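You operate a simulated robot arm through the tools that you are given. There is no shell and no other tool. Be economical: measure what you need, move in short steps, check, and stop when the job is done.

You run a simulated robot arm. Do the job below in one go: nothing can be reset, and whatever is moved stays where it is left.

TASK
Take the yellow heat probe and put it on top of the green test roll.
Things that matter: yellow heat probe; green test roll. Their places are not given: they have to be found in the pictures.

The check looks at the end state, three seconds after you hand in, the way a careful person would. Anything else that was tipped, shoved, dropped, spilled or broken makes it a failure.

THE ROBOT
A 6-joint arm with a two-finger parallel gripper, fixed in place. Base frame: the origin is at the foot of the arm, x ahead of it, y to its left, z up; the work surface is at about z = 0.86. Units: m, rad, N and s.
With the tool pointing down near the work surface it reaches from about 0.24 to 0.64 m from the base axis. Its first joint turns from -1.152 to 1.152 rad. Payload 2.7 kg.
The tool frame sits at the grasp point between the pads (the TCP): z along the fingers, y along the line on which they close. The tips reach 0.023 m beyond it. The gripper opens to 0.094 m. The fingers are 0.038 m wide and 0.01 m thick; the gripper's body (0.054 by 0.096 m) begins 0.039 m behind the TCP.
Orientation is told as [roll, pitch, yaw] about the base's x, y, z axes, in that order, counted from this pose: with the fingers straight down and closing along the base's y, the tool's x points along the base's -x, its y along +y and its z along -z.

THE INTERFACE
- The arm moves only by the tool step_arm. Its argument "motion" is a list of rows, each an object of numbers (a shift or turn left out is 0, a gripper value left out holds the last): "dx", "dy", "dz": the shift along the tool's x, y, z in cm; "ax", "ay", "az": the turn, a rotation vector about the tool's x, y, z in rad; "gripper": the opening in per cent of the stroke, from 0 (shut) to 100 (fully open). In form: [{"dx": .., "dy": .., "dz": .., "ax": .., "ay": .., "az": .., "gripper": ..}, ...]. A call has 1 to 20 rows; each row shifts and turns the commanded pose from where the row before left it, along the tool's axes as they then stand. A row lasts 0.2 s, in which the tool goes at most 0.05 m and 0.15 rad; a call with a longer step from one row to the next is refused whole, and so is a gripper value outside its range. A pose out of reach is approached as far as the arm can. The call stops where the force on the tool passes 40 N (or 10 N more than at its start, if that is more) or the arm is blocked; 0.2 s more then pass. Each finger travels about 0.045 m/s and halts on what it meets, pressing with about 39 N; the grip force reading is that of the motor and also rises with nothing between the fingers. The clock runs only during rows and for 0.2 s after the last one: add rows that do not move to give the fingers time. The reply holds the time, the measured pose of the TCP, the force on the tool along the base axes, the opening and the grip force, in the units named above and with some noise, and new pictures: "views" is both (left out), scene, wrist or none.
- Cameras (640 x 400 px; columns grow to the right, rows downward): "scene" is fixed at [0.0484, -0.4162, 1.411]; the picture's right is [0.95, -0.32, 0.00], its down [-0.16, -0.49, -0.86] and it looks along [0.27, 0.81, -0.52] (base axes); focal length 318 px, centre (320, 200). "wrist" rides on the gripper at [0.086, 0.016, -0.074] in the tool frame; the picture's right is [-0.18, 0.98, 0.00], its down [-0.58, -0.11, -0.81] and it looks along [-0.79, -0.15, 0.59] (tool axes); focal length 243 px, centre (320, 200).
- measure_at(camera, pixels): for up to 12 pixels [column, row] of the newest picture of that camera ("zoom" is the newest enlarged one), the place [x, y, z] in the base frame of the surface seen there, good to about 0.002 m. It takes no simulated time.
- zoom(camera, box): a new picture of the part [left, top, right, bottom] of that camera's present view, enlarged. It takes no simulated time.
- finish_job(): hands the job in; it is judged then, once.

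Keep the steps short. Do not move on a guess: measure, check each grasp and each placing, and mend mistakes. In all there are 60 turns and 170 pictures (those below and enlarged ones count). Leave the gripper open and the arm clear of the work at the hand-in unless told otherwise, and finish with a single line.

The tools are called after "Request:" as name(argument=value, ...) on one line, values as JSON. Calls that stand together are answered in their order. step_arm: Moves the arm, as the interface text tells. Its arguments: {"type":"object","properties":{"motion":{"type":"array"},"views":{"type":"string","enum":["both","scene","wrist","none"]}},"required":["motion"]} The other tools are called the same way: measure_at (camera, pixels) gives the place of the surface under pixels of a picture; zoom (camera, box) takes an enlarged picture of a part of a camera's view; finish_job () hands the job in.

At the start:

```text
time_s: 0.0
tcp_pos: [0.2648, 0.2665, 1.1049]
ee_rot: [0.0, -0.001, 0.0]
wrist_force: [-0.4, 0.1, 0.0]
grip_width: 0.0939
finger_force: 0.0
```

scene: 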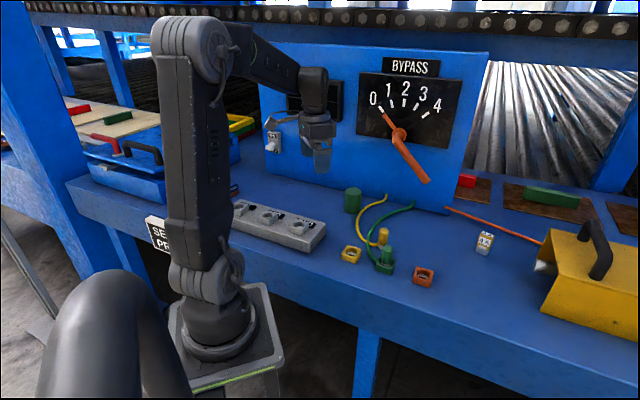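
wrist: 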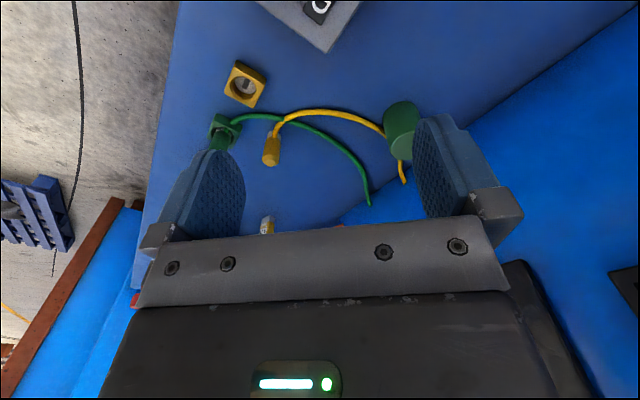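

I see a green cylinder near (353,200), a yellow probe with a cable near (383,236), and a green plug near (386,258). I'll zoom in on the scene and the wrist view.

Request:
zoom(camera="scene", box=[320, 170, 448, 290])

Request:
zoom(camera="wrist", box=[180, 50, 440, 240])

```text
3.33 times, centred on (384, 230) of scene
```

zoom: 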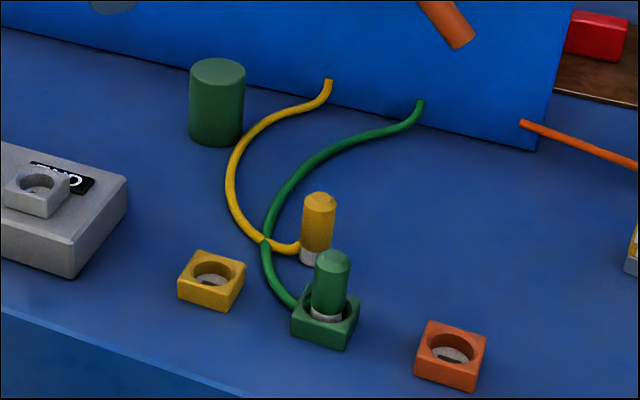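

```text
2.11 times, centred on (310, 145) of wrist
```

zoom: 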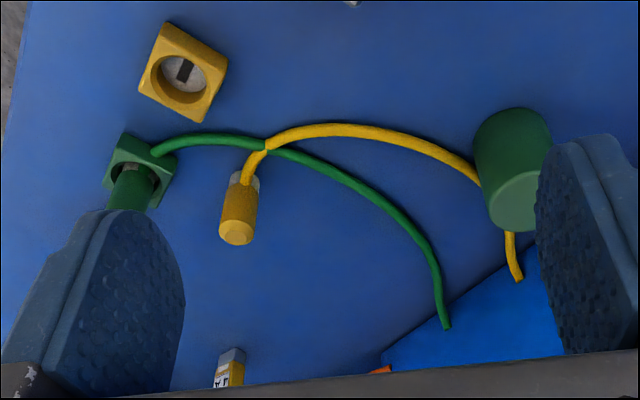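

Next I'll measure the tops and sides of the probe and roll, plus the table and cable.

Request:
measure_at(camera="zoom", pixels=[[236, 238], [238, 205], [222, 228], [256, 228], [512, 200], [490, 208], [515, 228], [540, 180], [250, 170], [265, 145], [340, 131], [300, 250]])

Request:
measure_at(camera="scene", pixels=[[384, 229], [384, 236], [379, 246], [388, 236], [353, 190], [345, 191], [361, 191], [353, 188], [353, 205], [375, 243], [387, 247], [387, 253]])

```text
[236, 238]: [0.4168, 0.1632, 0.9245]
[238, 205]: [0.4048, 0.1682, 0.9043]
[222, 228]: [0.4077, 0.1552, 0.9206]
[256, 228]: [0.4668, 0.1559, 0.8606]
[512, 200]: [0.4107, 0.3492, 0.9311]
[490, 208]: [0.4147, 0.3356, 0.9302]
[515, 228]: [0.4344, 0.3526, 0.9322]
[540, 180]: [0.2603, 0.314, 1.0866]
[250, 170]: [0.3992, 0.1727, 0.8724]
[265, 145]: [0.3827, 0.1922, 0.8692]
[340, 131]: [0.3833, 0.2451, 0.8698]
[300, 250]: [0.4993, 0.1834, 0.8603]
```

```text
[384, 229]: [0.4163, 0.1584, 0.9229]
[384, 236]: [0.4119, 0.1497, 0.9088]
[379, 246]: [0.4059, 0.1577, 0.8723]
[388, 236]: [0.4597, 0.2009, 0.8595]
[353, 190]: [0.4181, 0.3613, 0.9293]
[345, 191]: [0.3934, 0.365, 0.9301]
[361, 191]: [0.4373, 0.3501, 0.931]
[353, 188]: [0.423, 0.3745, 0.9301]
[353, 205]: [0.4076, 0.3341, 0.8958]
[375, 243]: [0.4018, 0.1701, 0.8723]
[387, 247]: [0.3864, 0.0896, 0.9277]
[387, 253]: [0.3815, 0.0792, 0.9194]
```

The probe stands at about (0.413, 0.160) with its top at 0.924. The roll is centred at about (0.416, 0.357) with its top at 0.931. The green plug is 7 cm from the probe, so I'll partly close the gripper and move above the probe at z≈1.0.

Request:
step_arm(motion=[{"dx": -2.96, "dy": -2.13, "dz": 1.7, "gripper": 60}, {"dx": -2.96, "dy": -2.13, "dz": 1.7}, {"dx": -2.96, "dy": -2.13, "dz": 1.7}, {"dx": -2.96, "dy": -2.13, "dz": 1.7}, {"dx": -2.96, "dy": -2.13, "dz": 1.7}, {}, {}])

```text
time_s: 1.6
tcp_pos: [0.4122, 0.1589, 1.0194]
ee_rot: [0.001, -0.001, 0.0]
wrist_force: [0.9, -0.3, 0.2]
grip_width: 0.0565
finger_force: 0.0
```

scene: 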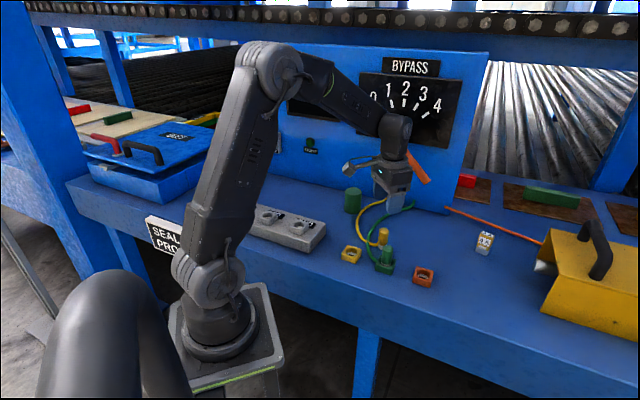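
wrist: 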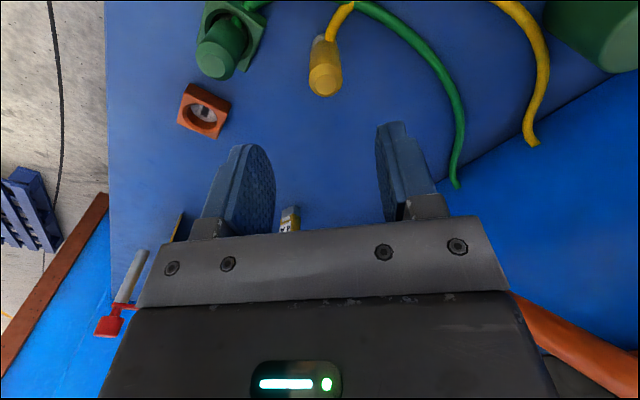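

Now the probe top is clear in the wrist view at (325,82). I'll refine its position and check how close the orange lever is to the gripper.

Request:
measure_at(camera="wrist", pixels=[[326, 85], [312, 78], [341, 76], [325, 60], [326, 72], [317, 90], [335, 90], [215, 70], [560, 340], [600, 370], [530, 310], [610, 45]])

Request:
measure_at(camera="scene", pixels=[[415, 170], [428, 184], [410, 155], [383, 229], [380, 235], [383, 240], [387, 238]])

```text
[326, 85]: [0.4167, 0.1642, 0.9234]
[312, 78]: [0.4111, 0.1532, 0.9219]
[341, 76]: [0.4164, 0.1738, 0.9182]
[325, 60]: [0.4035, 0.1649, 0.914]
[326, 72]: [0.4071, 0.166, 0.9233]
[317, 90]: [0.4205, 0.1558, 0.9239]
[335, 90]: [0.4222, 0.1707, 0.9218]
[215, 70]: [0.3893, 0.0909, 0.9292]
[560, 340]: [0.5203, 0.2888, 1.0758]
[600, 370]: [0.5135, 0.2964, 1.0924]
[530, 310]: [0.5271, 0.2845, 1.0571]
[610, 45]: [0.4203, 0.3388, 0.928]
```

```text
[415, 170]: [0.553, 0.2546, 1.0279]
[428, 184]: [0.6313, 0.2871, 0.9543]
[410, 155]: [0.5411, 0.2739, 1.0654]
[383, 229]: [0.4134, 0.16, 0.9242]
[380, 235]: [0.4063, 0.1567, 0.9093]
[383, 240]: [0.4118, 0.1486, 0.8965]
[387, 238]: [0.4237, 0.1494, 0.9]
```

The probe is centred at (0.4135, 0.163). Before I grasp it, I'll check the room around the roll by measuring the panel face, lever and cable ends.

Request:
measure_at(camera="scene", pixels=[[340, 170], [325, 140], [350, 110], [360, 165], [387, 193], [398, 133], [388, 115], [311, 145], [310, 152], [340, 184], [367, 192], [300, 175]])

Request:
measure_at(camera="wrist", pixels=[[600, 110], [530, 145], [480, 180], [610, 200], [630, 60]])

```text
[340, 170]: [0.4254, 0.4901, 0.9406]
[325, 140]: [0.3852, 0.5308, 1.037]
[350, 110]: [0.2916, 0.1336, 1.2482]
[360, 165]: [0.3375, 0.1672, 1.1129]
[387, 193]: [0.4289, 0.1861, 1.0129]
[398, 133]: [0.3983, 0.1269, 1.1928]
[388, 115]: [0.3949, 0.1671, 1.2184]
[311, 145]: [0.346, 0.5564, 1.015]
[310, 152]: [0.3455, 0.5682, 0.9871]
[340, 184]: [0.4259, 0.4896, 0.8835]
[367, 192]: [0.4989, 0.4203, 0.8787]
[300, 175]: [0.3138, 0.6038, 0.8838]
```

```text
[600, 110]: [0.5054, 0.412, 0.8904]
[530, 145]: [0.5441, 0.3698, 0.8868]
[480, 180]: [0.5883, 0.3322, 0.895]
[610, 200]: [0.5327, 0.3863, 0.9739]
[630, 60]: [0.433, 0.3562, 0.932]
```

The panel runs diagonally (x+y≈0.915), and the lever stands out in front of it near the roll. I need its exact position, so I'll back the arm away to clear the view and measure it.

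Request:
step_arm(motion=[{"dx": 3.5, "dy": 2, "dz": -1.7}, {"dx": 3.5, "dy": 2, "dz": -1.7}, {"dx": 3.5, "dy": 2, "dz": -1.7}, {"dx": 3.5, "dy": 2, "dz": -1.7}, {}])

Request:
zoom(camera="scene", box=[280, 80, 472, 200])

```text
time_s: 2.8
tcp_pos: [0.272, 0.2391, 1.0862]
ee_rot: [0.002, -0.002, 0.001]
wrist_force: [-0.8, 0.3, 0.0]
grip_width: 0.0562
finger_force: 0.1
```

scene: 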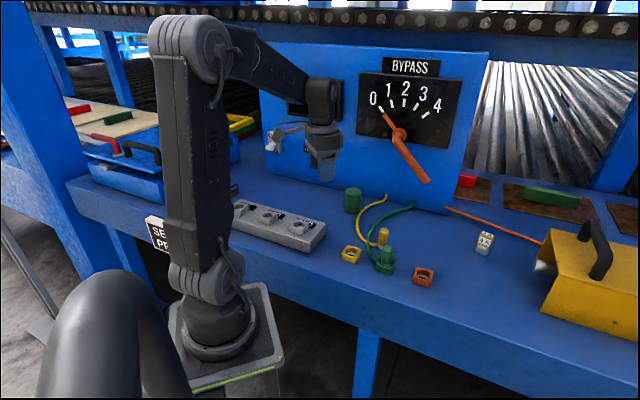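
wrist: 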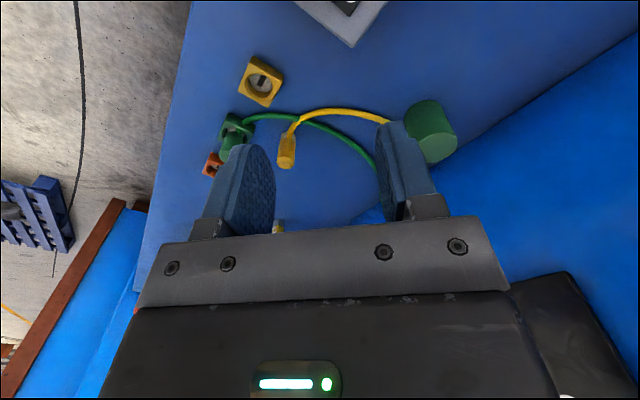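

```text
3.33 times, centred on (376, 140) of scene
```

zoom: 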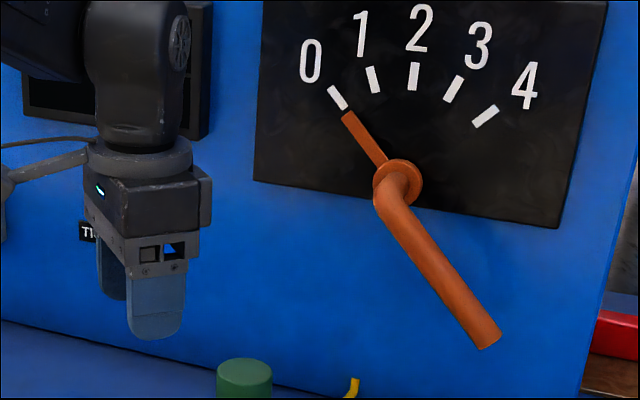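

The picture is clear now, so I'll measure the needle, hub, lever bend and lever tip in it.

Request:
measure_at(camera="zoom", pixels=[[352, 120], [375, 150], [412, 170], [395, 190], [385, 208], [410, 225], [430, 260], [460, 305], [488, 338], [300, 220], [130, 155], [205, 190]])

Request:
measure_at(camera="scene", pixels=[[353, 188], [353, 191], [353, 194], [346, 191], [360, 191], [320, 100], [310, 100], [333, 115]])

```text
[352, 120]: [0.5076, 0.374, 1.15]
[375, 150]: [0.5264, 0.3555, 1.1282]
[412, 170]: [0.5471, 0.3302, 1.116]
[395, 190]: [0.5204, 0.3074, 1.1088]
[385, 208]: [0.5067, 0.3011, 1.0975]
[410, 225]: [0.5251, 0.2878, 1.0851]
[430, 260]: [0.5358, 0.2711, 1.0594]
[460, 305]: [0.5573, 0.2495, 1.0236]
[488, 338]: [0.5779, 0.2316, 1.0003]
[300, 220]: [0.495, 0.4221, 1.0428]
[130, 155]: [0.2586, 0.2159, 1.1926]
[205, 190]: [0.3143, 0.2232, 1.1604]
```

```text
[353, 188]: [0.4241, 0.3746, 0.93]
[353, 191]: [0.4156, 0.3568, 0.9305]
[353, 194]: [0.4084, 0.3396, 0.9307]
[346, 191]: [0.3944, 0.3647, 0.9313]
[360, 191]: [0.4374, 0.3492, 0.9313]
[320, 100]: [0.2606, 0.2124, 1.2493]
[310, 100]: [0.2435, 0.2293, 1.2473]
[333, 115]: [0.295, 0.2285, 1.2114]
```

The lever's closest point is (0.507, 0.301, 1.098), which is about 5 cm clear of the gripper when it's over the roll. I'll return above the probe and descend with the TCP at z≈0.908. That puts the tips at 0.885, above the cable at about 0.872.

Request:
step_arm(motion=[{"dx": -3.54, "dy": -1.9, "dz": 2.1}, {"dx": -3.54, "dy": -1.9, "dz": 2.1}, {"dx": -3.54, "dy": -1.9, "dz": 2.1}, {"dx": -3.54, "dy": -1.9, "dz": 2.1}, {}, {}, {"dz": 2.0}, {"dz": 2.0}, {"dz": 1.0}, {}])

```text
time_s: 5.0
tcp_pos: [0.4141, 0.1642, 0.9543]
ee_rot: [0.0, 0.0, -0.001]
wrist_force: [-0.6, 1.2, -0.3]
grip_width: 0.0562
finger_force: 0.1
```

scene: 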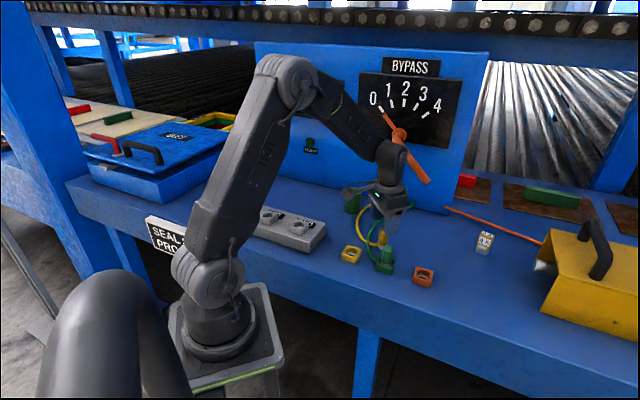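
wrist: 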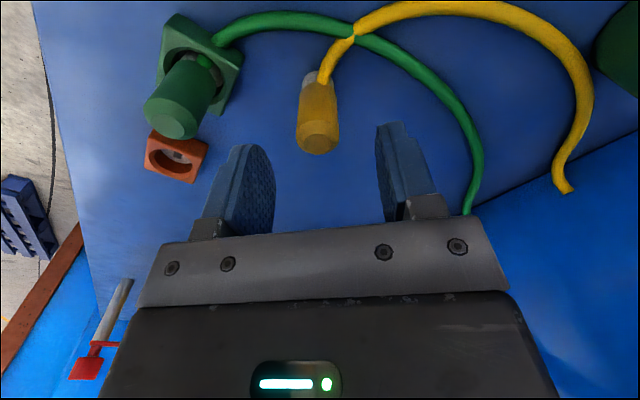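

The TCP is over the probe at (0.414, 0.164), and the probe sits between the fingers. I'll go down 4.6 cm and check before closing.

Request:
step_arm(motion=[{"dz": 1.6}, {"dz": 1.5}, {"dz": 1.5}, {}])

Request:
zoom(camera="wrist", box=[160, 60, 480, 260])

```text
time_s: 6.0
tcp_pos: [0.4149, 0.1635, 0.9076]
ee_rot: [0.0, 0.001, 0.001]
wrist_force: [-0.1, 0.2, 0.3]
grip_width: 0.0563
finger_force: 0.1
```

scene: 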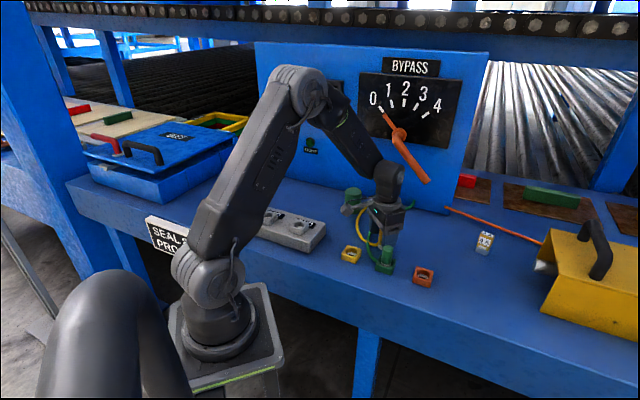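
wrist: 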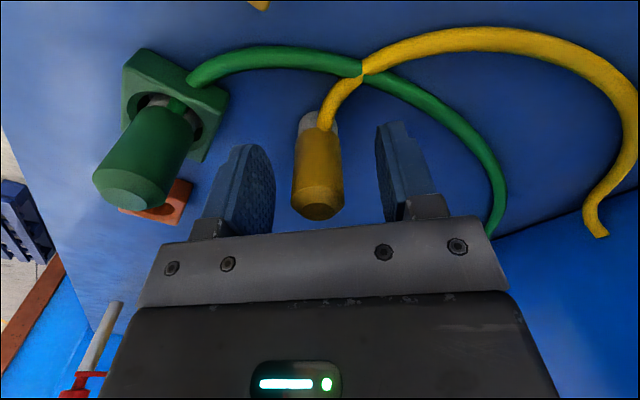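

```text
2.00 times, centred on (320, 160) of wrist
```

zoom: 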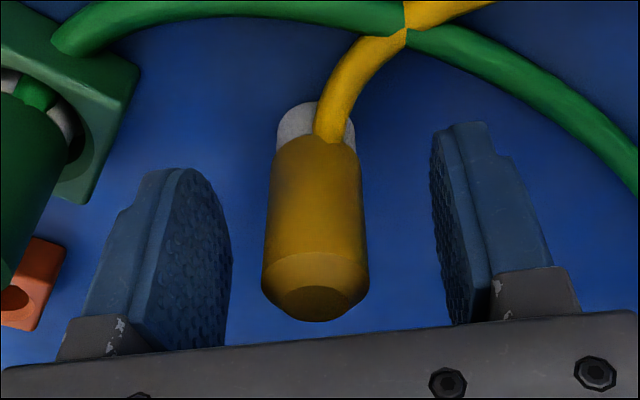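

The probe stands centred between the fingers and the cable lies below the tips. I'll close on it.

Request:
step_arm(motion=[{"gripper": 0}, {}, {}, {}, {}], views="wrist")

```text
time_s: 7.2
tcp_pos: [0.415, 0.1647, 0.9087]
ee_rot: [-0.001, 0.001, -0.001]
wrist_force: [0.1, 0.1, 0.2]
grip_width: 0.0234
finger_force: 38.9
```

wrist: 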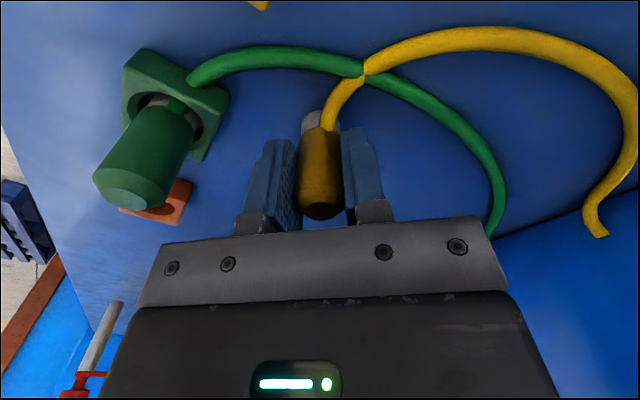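

The grip is at 23.4 mm with 39 N, so the probe is held. I'll lift it slowly by 4 cm first to see how the cable behaves.

Request:
step_arm(motion=[{"dz": -1}, {"dz": -1}, {"dz": -1}, {"dz": -1}, {}])

```text
time_s: 8.4
tcp_pos: [0.414, 0.1652, 0.9467]
ee_rot: [0.0, -0.001, 0.002]
wrist_force: [-0.3, -0.2, 0.3]
grip_width: 0.0238
finger_force: 39.1
```

scene: 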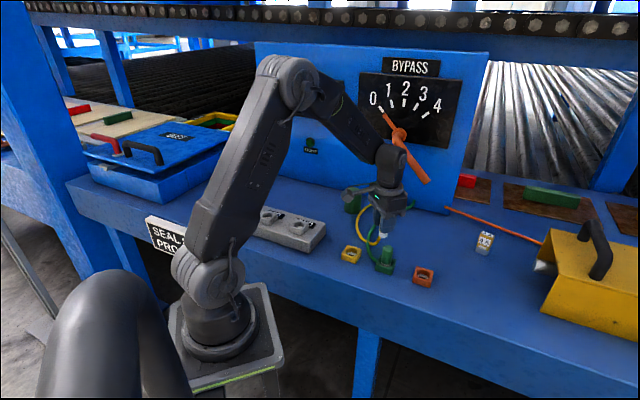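
wrist: 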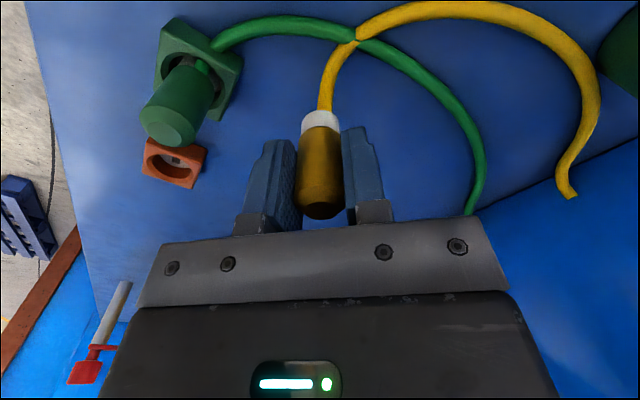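

The cable follows freely, the green one hasn't moved, and the force is near zero. I'll lift to z≈1.03 and move halfway toward the roll.

Request:
step_arm(motion=[{"dz": -2}, {"dz": -2}, {"dz": -2}, {"dz": -2}, {"dy": 2.5, "dx": 0.3}, {"dy": 2.5, "dx": 0.3}, {"dy": 2.5, "dx": 0.2}, {"dy": 2.5}, {}])

```text
time_s: 10.4
tcp_pos: [0.4068, 0.2648, 1.029]
ee_rot: [0.0, -0.002, 0.0]
wrist_force: [0.1, -0.3, 0.3]
grip_width: 0.0238
finger_force: 38.5
```

scene: 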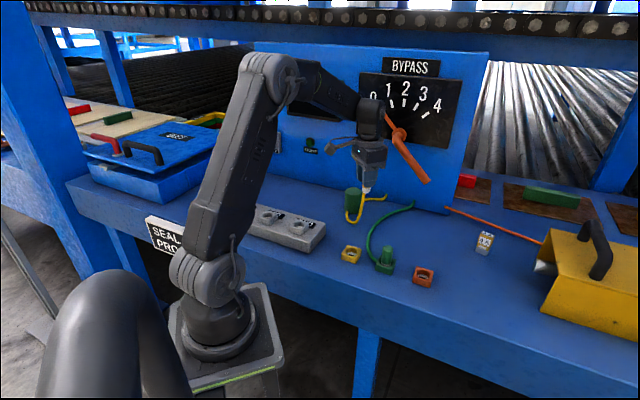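
wrist: 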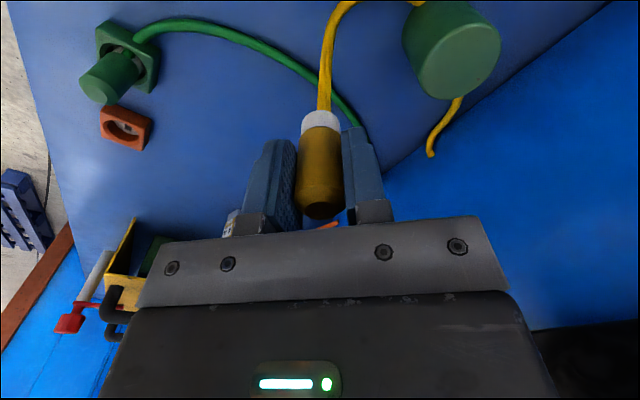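

The roll is still standing, and the cable now runs close to it. I'll zoom in and re-measure both.

Request:
zoom(camera="scene", box=[316, 150, 412, 230])

Request:
measure_at(camera="wrist", pixels=[[461, 67], [425, 80], [498, 50], [440, 95], [485, 36], [329, 60], [345, 5], [415, 4], [455, 105], [432, 150]])

```text
5.00 times, centred on (364, 190) of scene
```

zoom: 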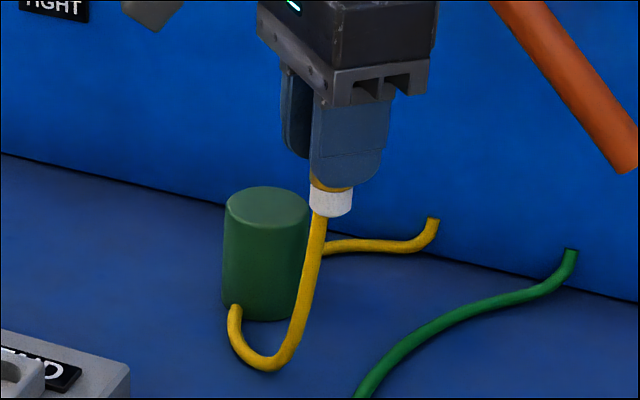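

```text
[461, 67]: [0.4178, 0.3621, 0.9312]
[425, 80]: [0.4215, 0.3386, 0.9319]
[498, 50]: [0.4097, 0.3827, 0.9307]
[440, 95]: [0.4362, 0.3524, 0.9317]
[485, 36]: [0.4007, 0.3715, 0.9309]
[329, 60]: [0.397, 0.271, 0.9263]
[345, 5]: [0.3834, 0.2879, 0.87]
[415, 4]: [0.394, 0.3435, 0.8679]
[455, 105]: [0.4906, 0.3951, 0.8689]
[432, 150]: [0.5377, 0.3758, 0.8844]
```

The roll hasn't moved, with its centre at about (0.416, 0.360) and top at 0.931. The cable isn't pushing it. I'll move on to directly above it at this height and look again.

Request:
step_arm(motion=[{"dy": 2.4}, {"dy": 2.4}, {"dy": 2.4, "dx": -0.4}, {"dy": 2.3, "dx": -0.6}, {}, {}])

Request:
zoom(camera="scene", box=[296, 110, 440, 230])

```text
time_s: 11.8
tcp_pos: [0.4162, 0.3602, 1.0281]
ee_rot: [-0.001, 0.002, -0.001]
wrist_force: [-0.3, 0.3, 0.2]
grip_width: 0.0241
finger_force: 38.7
```

scene: 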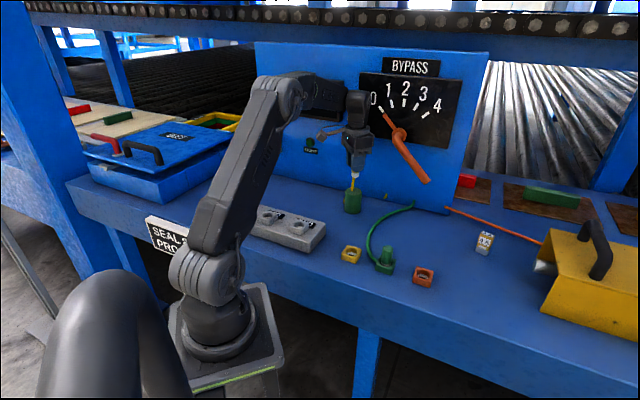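
wrist: 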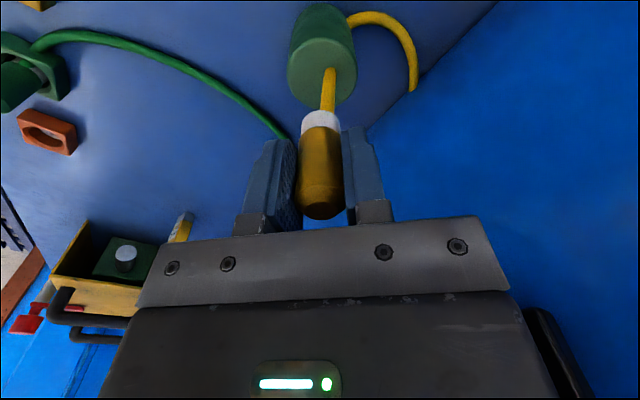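

```text
3.33 times, centred on (368, 170) of scene
```

zoom: 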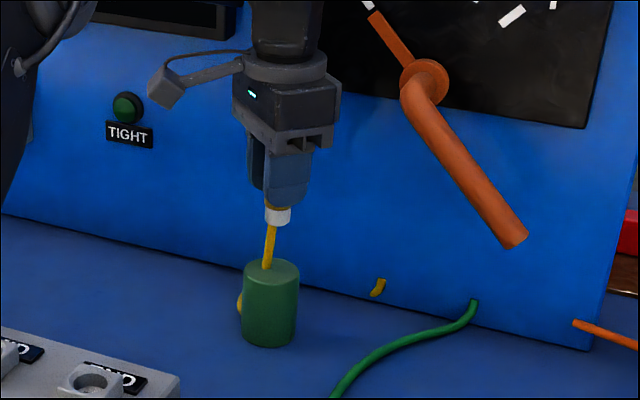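

The cable passes without disturbing the roll, and the lever is clear. I'll check the alignment of the roll's rim and the probe's lower ring.

Request:
measure_at(camera="wrist", pixels=[[305, 70], [288, 66], [356, 66], [316, 42], [320, 101], [345, 50], [303, 120], [320, 116], [339, 120]])

Request:
measure_at(camera="zoom", pixels=[[267, 214], [278, 216], [289, 213], [278, 223], [256, 268], [285, 272], [297, 270], [245, 268], [270, 283], [270, 262]])

```text
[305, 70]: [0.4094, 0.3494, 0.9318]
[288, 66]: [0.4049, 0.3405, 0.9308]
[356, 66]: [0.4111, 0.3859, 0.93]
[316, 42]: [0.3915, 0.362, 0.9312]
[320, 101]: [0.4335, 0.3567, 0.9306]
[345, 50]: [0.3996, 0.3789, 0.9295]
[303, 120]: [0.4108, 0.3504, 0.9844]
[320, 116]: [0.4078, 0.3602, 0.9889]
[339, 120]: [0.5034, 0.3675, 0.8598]
```

```text
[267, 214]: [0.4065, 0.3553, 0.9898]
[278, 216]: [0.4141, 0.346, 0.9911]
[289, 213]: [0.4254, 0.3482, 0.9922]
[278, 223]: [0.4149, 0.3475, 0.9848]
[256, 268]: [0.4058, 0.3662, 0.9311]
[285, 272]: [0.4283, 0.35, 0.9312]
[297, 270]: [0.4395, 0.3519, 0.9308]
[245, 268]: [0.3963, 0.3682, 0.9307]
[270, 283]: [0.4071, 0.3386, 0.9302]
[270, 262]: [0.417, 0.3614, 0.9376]
```

The roll centre is about (0.415, 0.361) and the probe axis about (0.415, 0.359), so they're well aligned. I'll go down 4.5 cm, leaving about 4 mm, then look.

Request:
step_arm(motion=[{"dz": 1.5, "dy": 0.1}, {"dz": 1.5}, {"dz": 1.0}, {"dz": 0.5}, {}, {}], views="none")

Request:
zoom(camera="scene", box=[316, 150, 396, 220])

```text
time_s: 13.2
tcp_pos: [0.4163, 0.3606, 0.9836]
ee_rot: [0.002, 0.001, -0.001]
wrist_force: [1.1, 0.0, -0.7]
grip_width: 0.0236
finger_force: 39.5
```

```text
5.71 times, centred on (356, 185) of scene
```

zoom: 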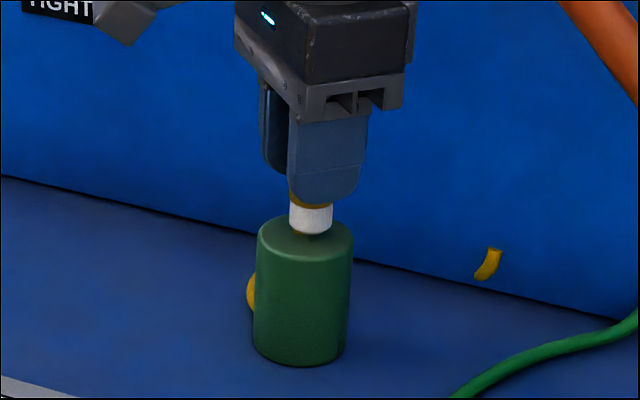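

A small gap remains below the probe. I'll lower in 1–1.5 mm steps and watch the force.

Request:
step_arm(motion=[{"dz": 0.15}, {"dz": 0.1}, {"dz": 0.1}, {}, {}], views="none")

Request:
zoom(camera="scene", box=[316, 150, 396, 220])

```text
time_s: 14.4
tcp_pos: [0.4149, 0.3597, 0.9803]
ee_rot: [0.0, 0.0, 0.0]
wrist_force: [-0.2, 0.2, -0.3]
grip_width: 0.0237
finger_force: 39.0
```

```text
5.71 times, centred on (356, 185) of scene
```

zoom: 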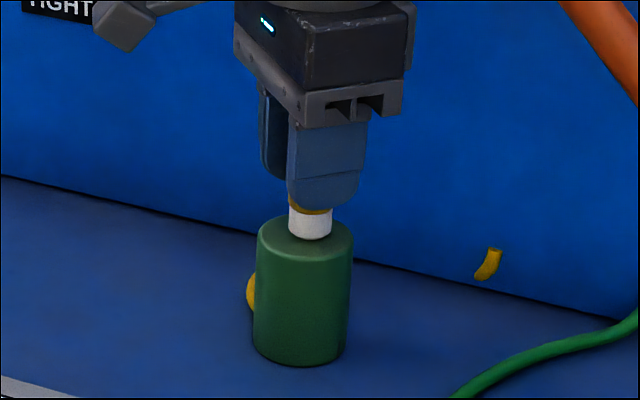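

There's still no contact force. I'll continue with 0.5 mm steps.

Request:
step_arm(motion=[{"dz": 0.05}, {"dz": 0.05}, {}, {}], views="none")

```text
time_s: 15.4
tcp_pos: [0.4169, 0.3608, 0.9792]
ee_rot: [0.001, -0.001, 0.0]
wrist_force: [-0.5, 0.1, 0.6]
grip_width: 0.0238
finger_force: 38.7
```

Request:
step_arm(motion=[{"dz": 0.05}, {"dz": 0.05}, {}, {}], views="none")

Request:
zoom(camera="scene", box=[332, 170, 376, 210])

```text
time_s: 16.4
tcp_pos: [0.4169, 0.3613, 0.9786]
ee_rot: [0.001, -0.001, 0.001]
wrist_force: [-3.2, -1.8, 12.2]
grip_width: 0.0235
finger_force: 39.3
```

```text
10.00 times, centred on (354, 190) of scene
```

zoom: 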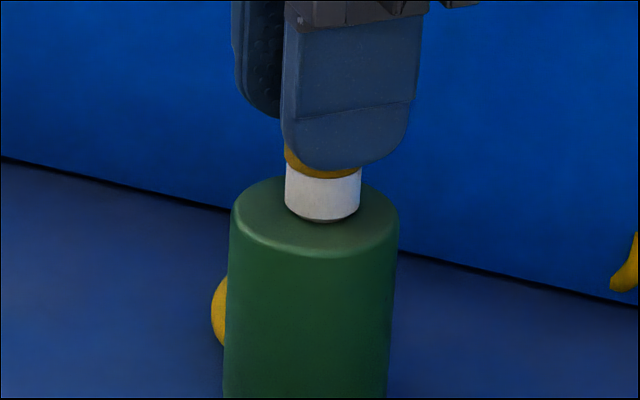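

There's contact with 12 N upward and the probe is seated on the roll. I'll ease up 0.5 mm and open the gripper gently to a partial width.

Request:
step_arm(motion=[{"dz": -0.05}, {}, {"gripper": 28}, {"gripper": 32}, {"gripper": 40}, {"gripper": 50}, {}, {}])

Request:
zoom(camera="scene", box=[326, 160, 390, 215])

```text
time_s: 18.2
tcp_pos: [0.4164, 0.3619, 0.9778]
ee_rot: [0.0, -0.001, 0.001]
wrist_force: [-0.4, 0.3, 0.0]
grip_width: 0.047
finger_force: 0.1
```

scene: 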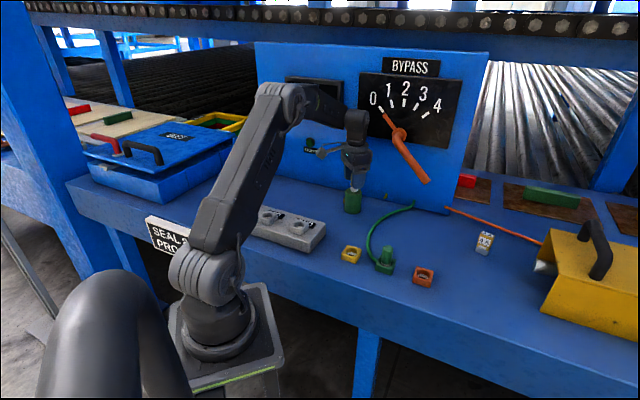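
wrist: 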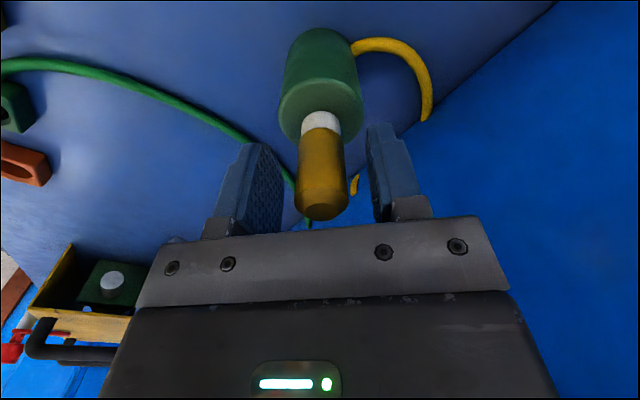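

```text
7.27 times, centred on (358, 188) of scene
```

zoom: 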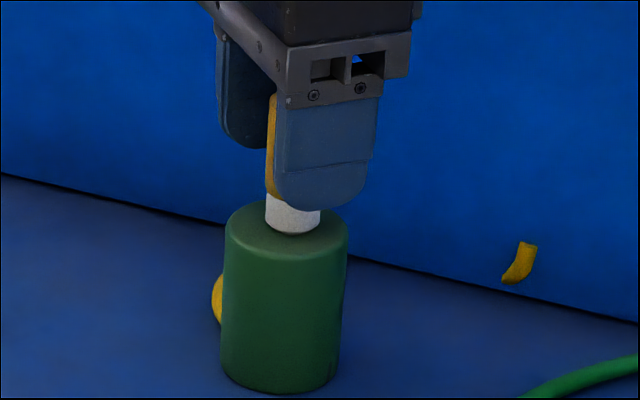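

The probe stands by itself, clear of both fingers. I'll raise straight up 6.5 cm, then retreat toward the base.

Request:
step_arm(motion=[{"dz": -1}, {"dz": -1.5}, {"dz": -2}, {"dz": -2}, {}, {"dx": 2.5, "dy": -1}, {"dx": 3, "dy": -2, "dz": -1}, {"dx": 3, "dy": -2, "dz": -1}, {"dx": 3, "dy": -2, "dz": -1}, {"dx": 3, "dy": -2, "dz": -1, "gripper": 100}, {}, {}, {}, {}, {}])

Request:
zoom(camera="scene", box=[316, 150, 428, 220])

```text
time_s: 21.4
tcp_pos: [0.2707, 0.2707, 1.0829]
ee_rot: [0.0, 0.0, 0.0]
wrist_force: [0.3, 0.8, -0.4]
grip_width: 0.0941
finger_force: 0.1
```

scene: 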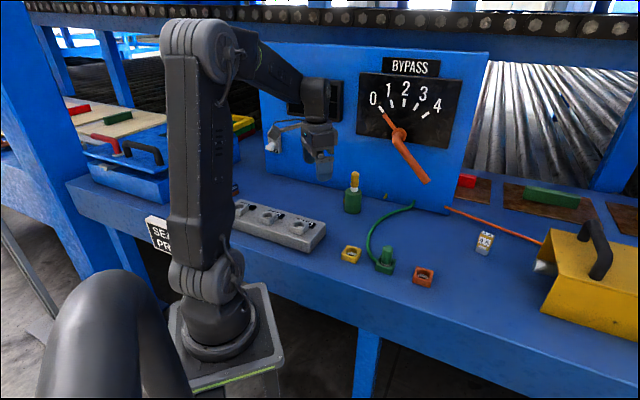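
wrist: 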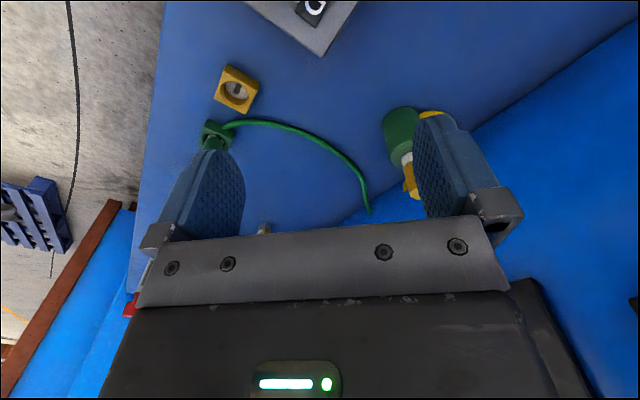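

```text
5.71 times, centred on (372, 185) of scene
```

zoom: 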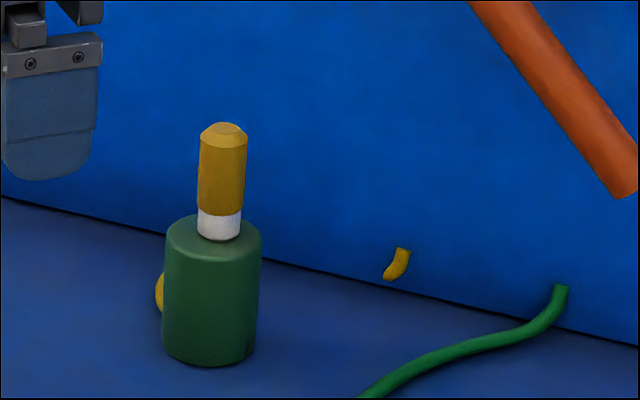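

The probe stands upright on the roll, nothing else has moved, the gripper is open and the arm is clear. I'm handing in.

Request:
finish_job()

```text
The job is handed in.
```

The yellow heat probe is standing upright on top of the green test roll, nothing else was moved, and the gripper is open with the arm clear.
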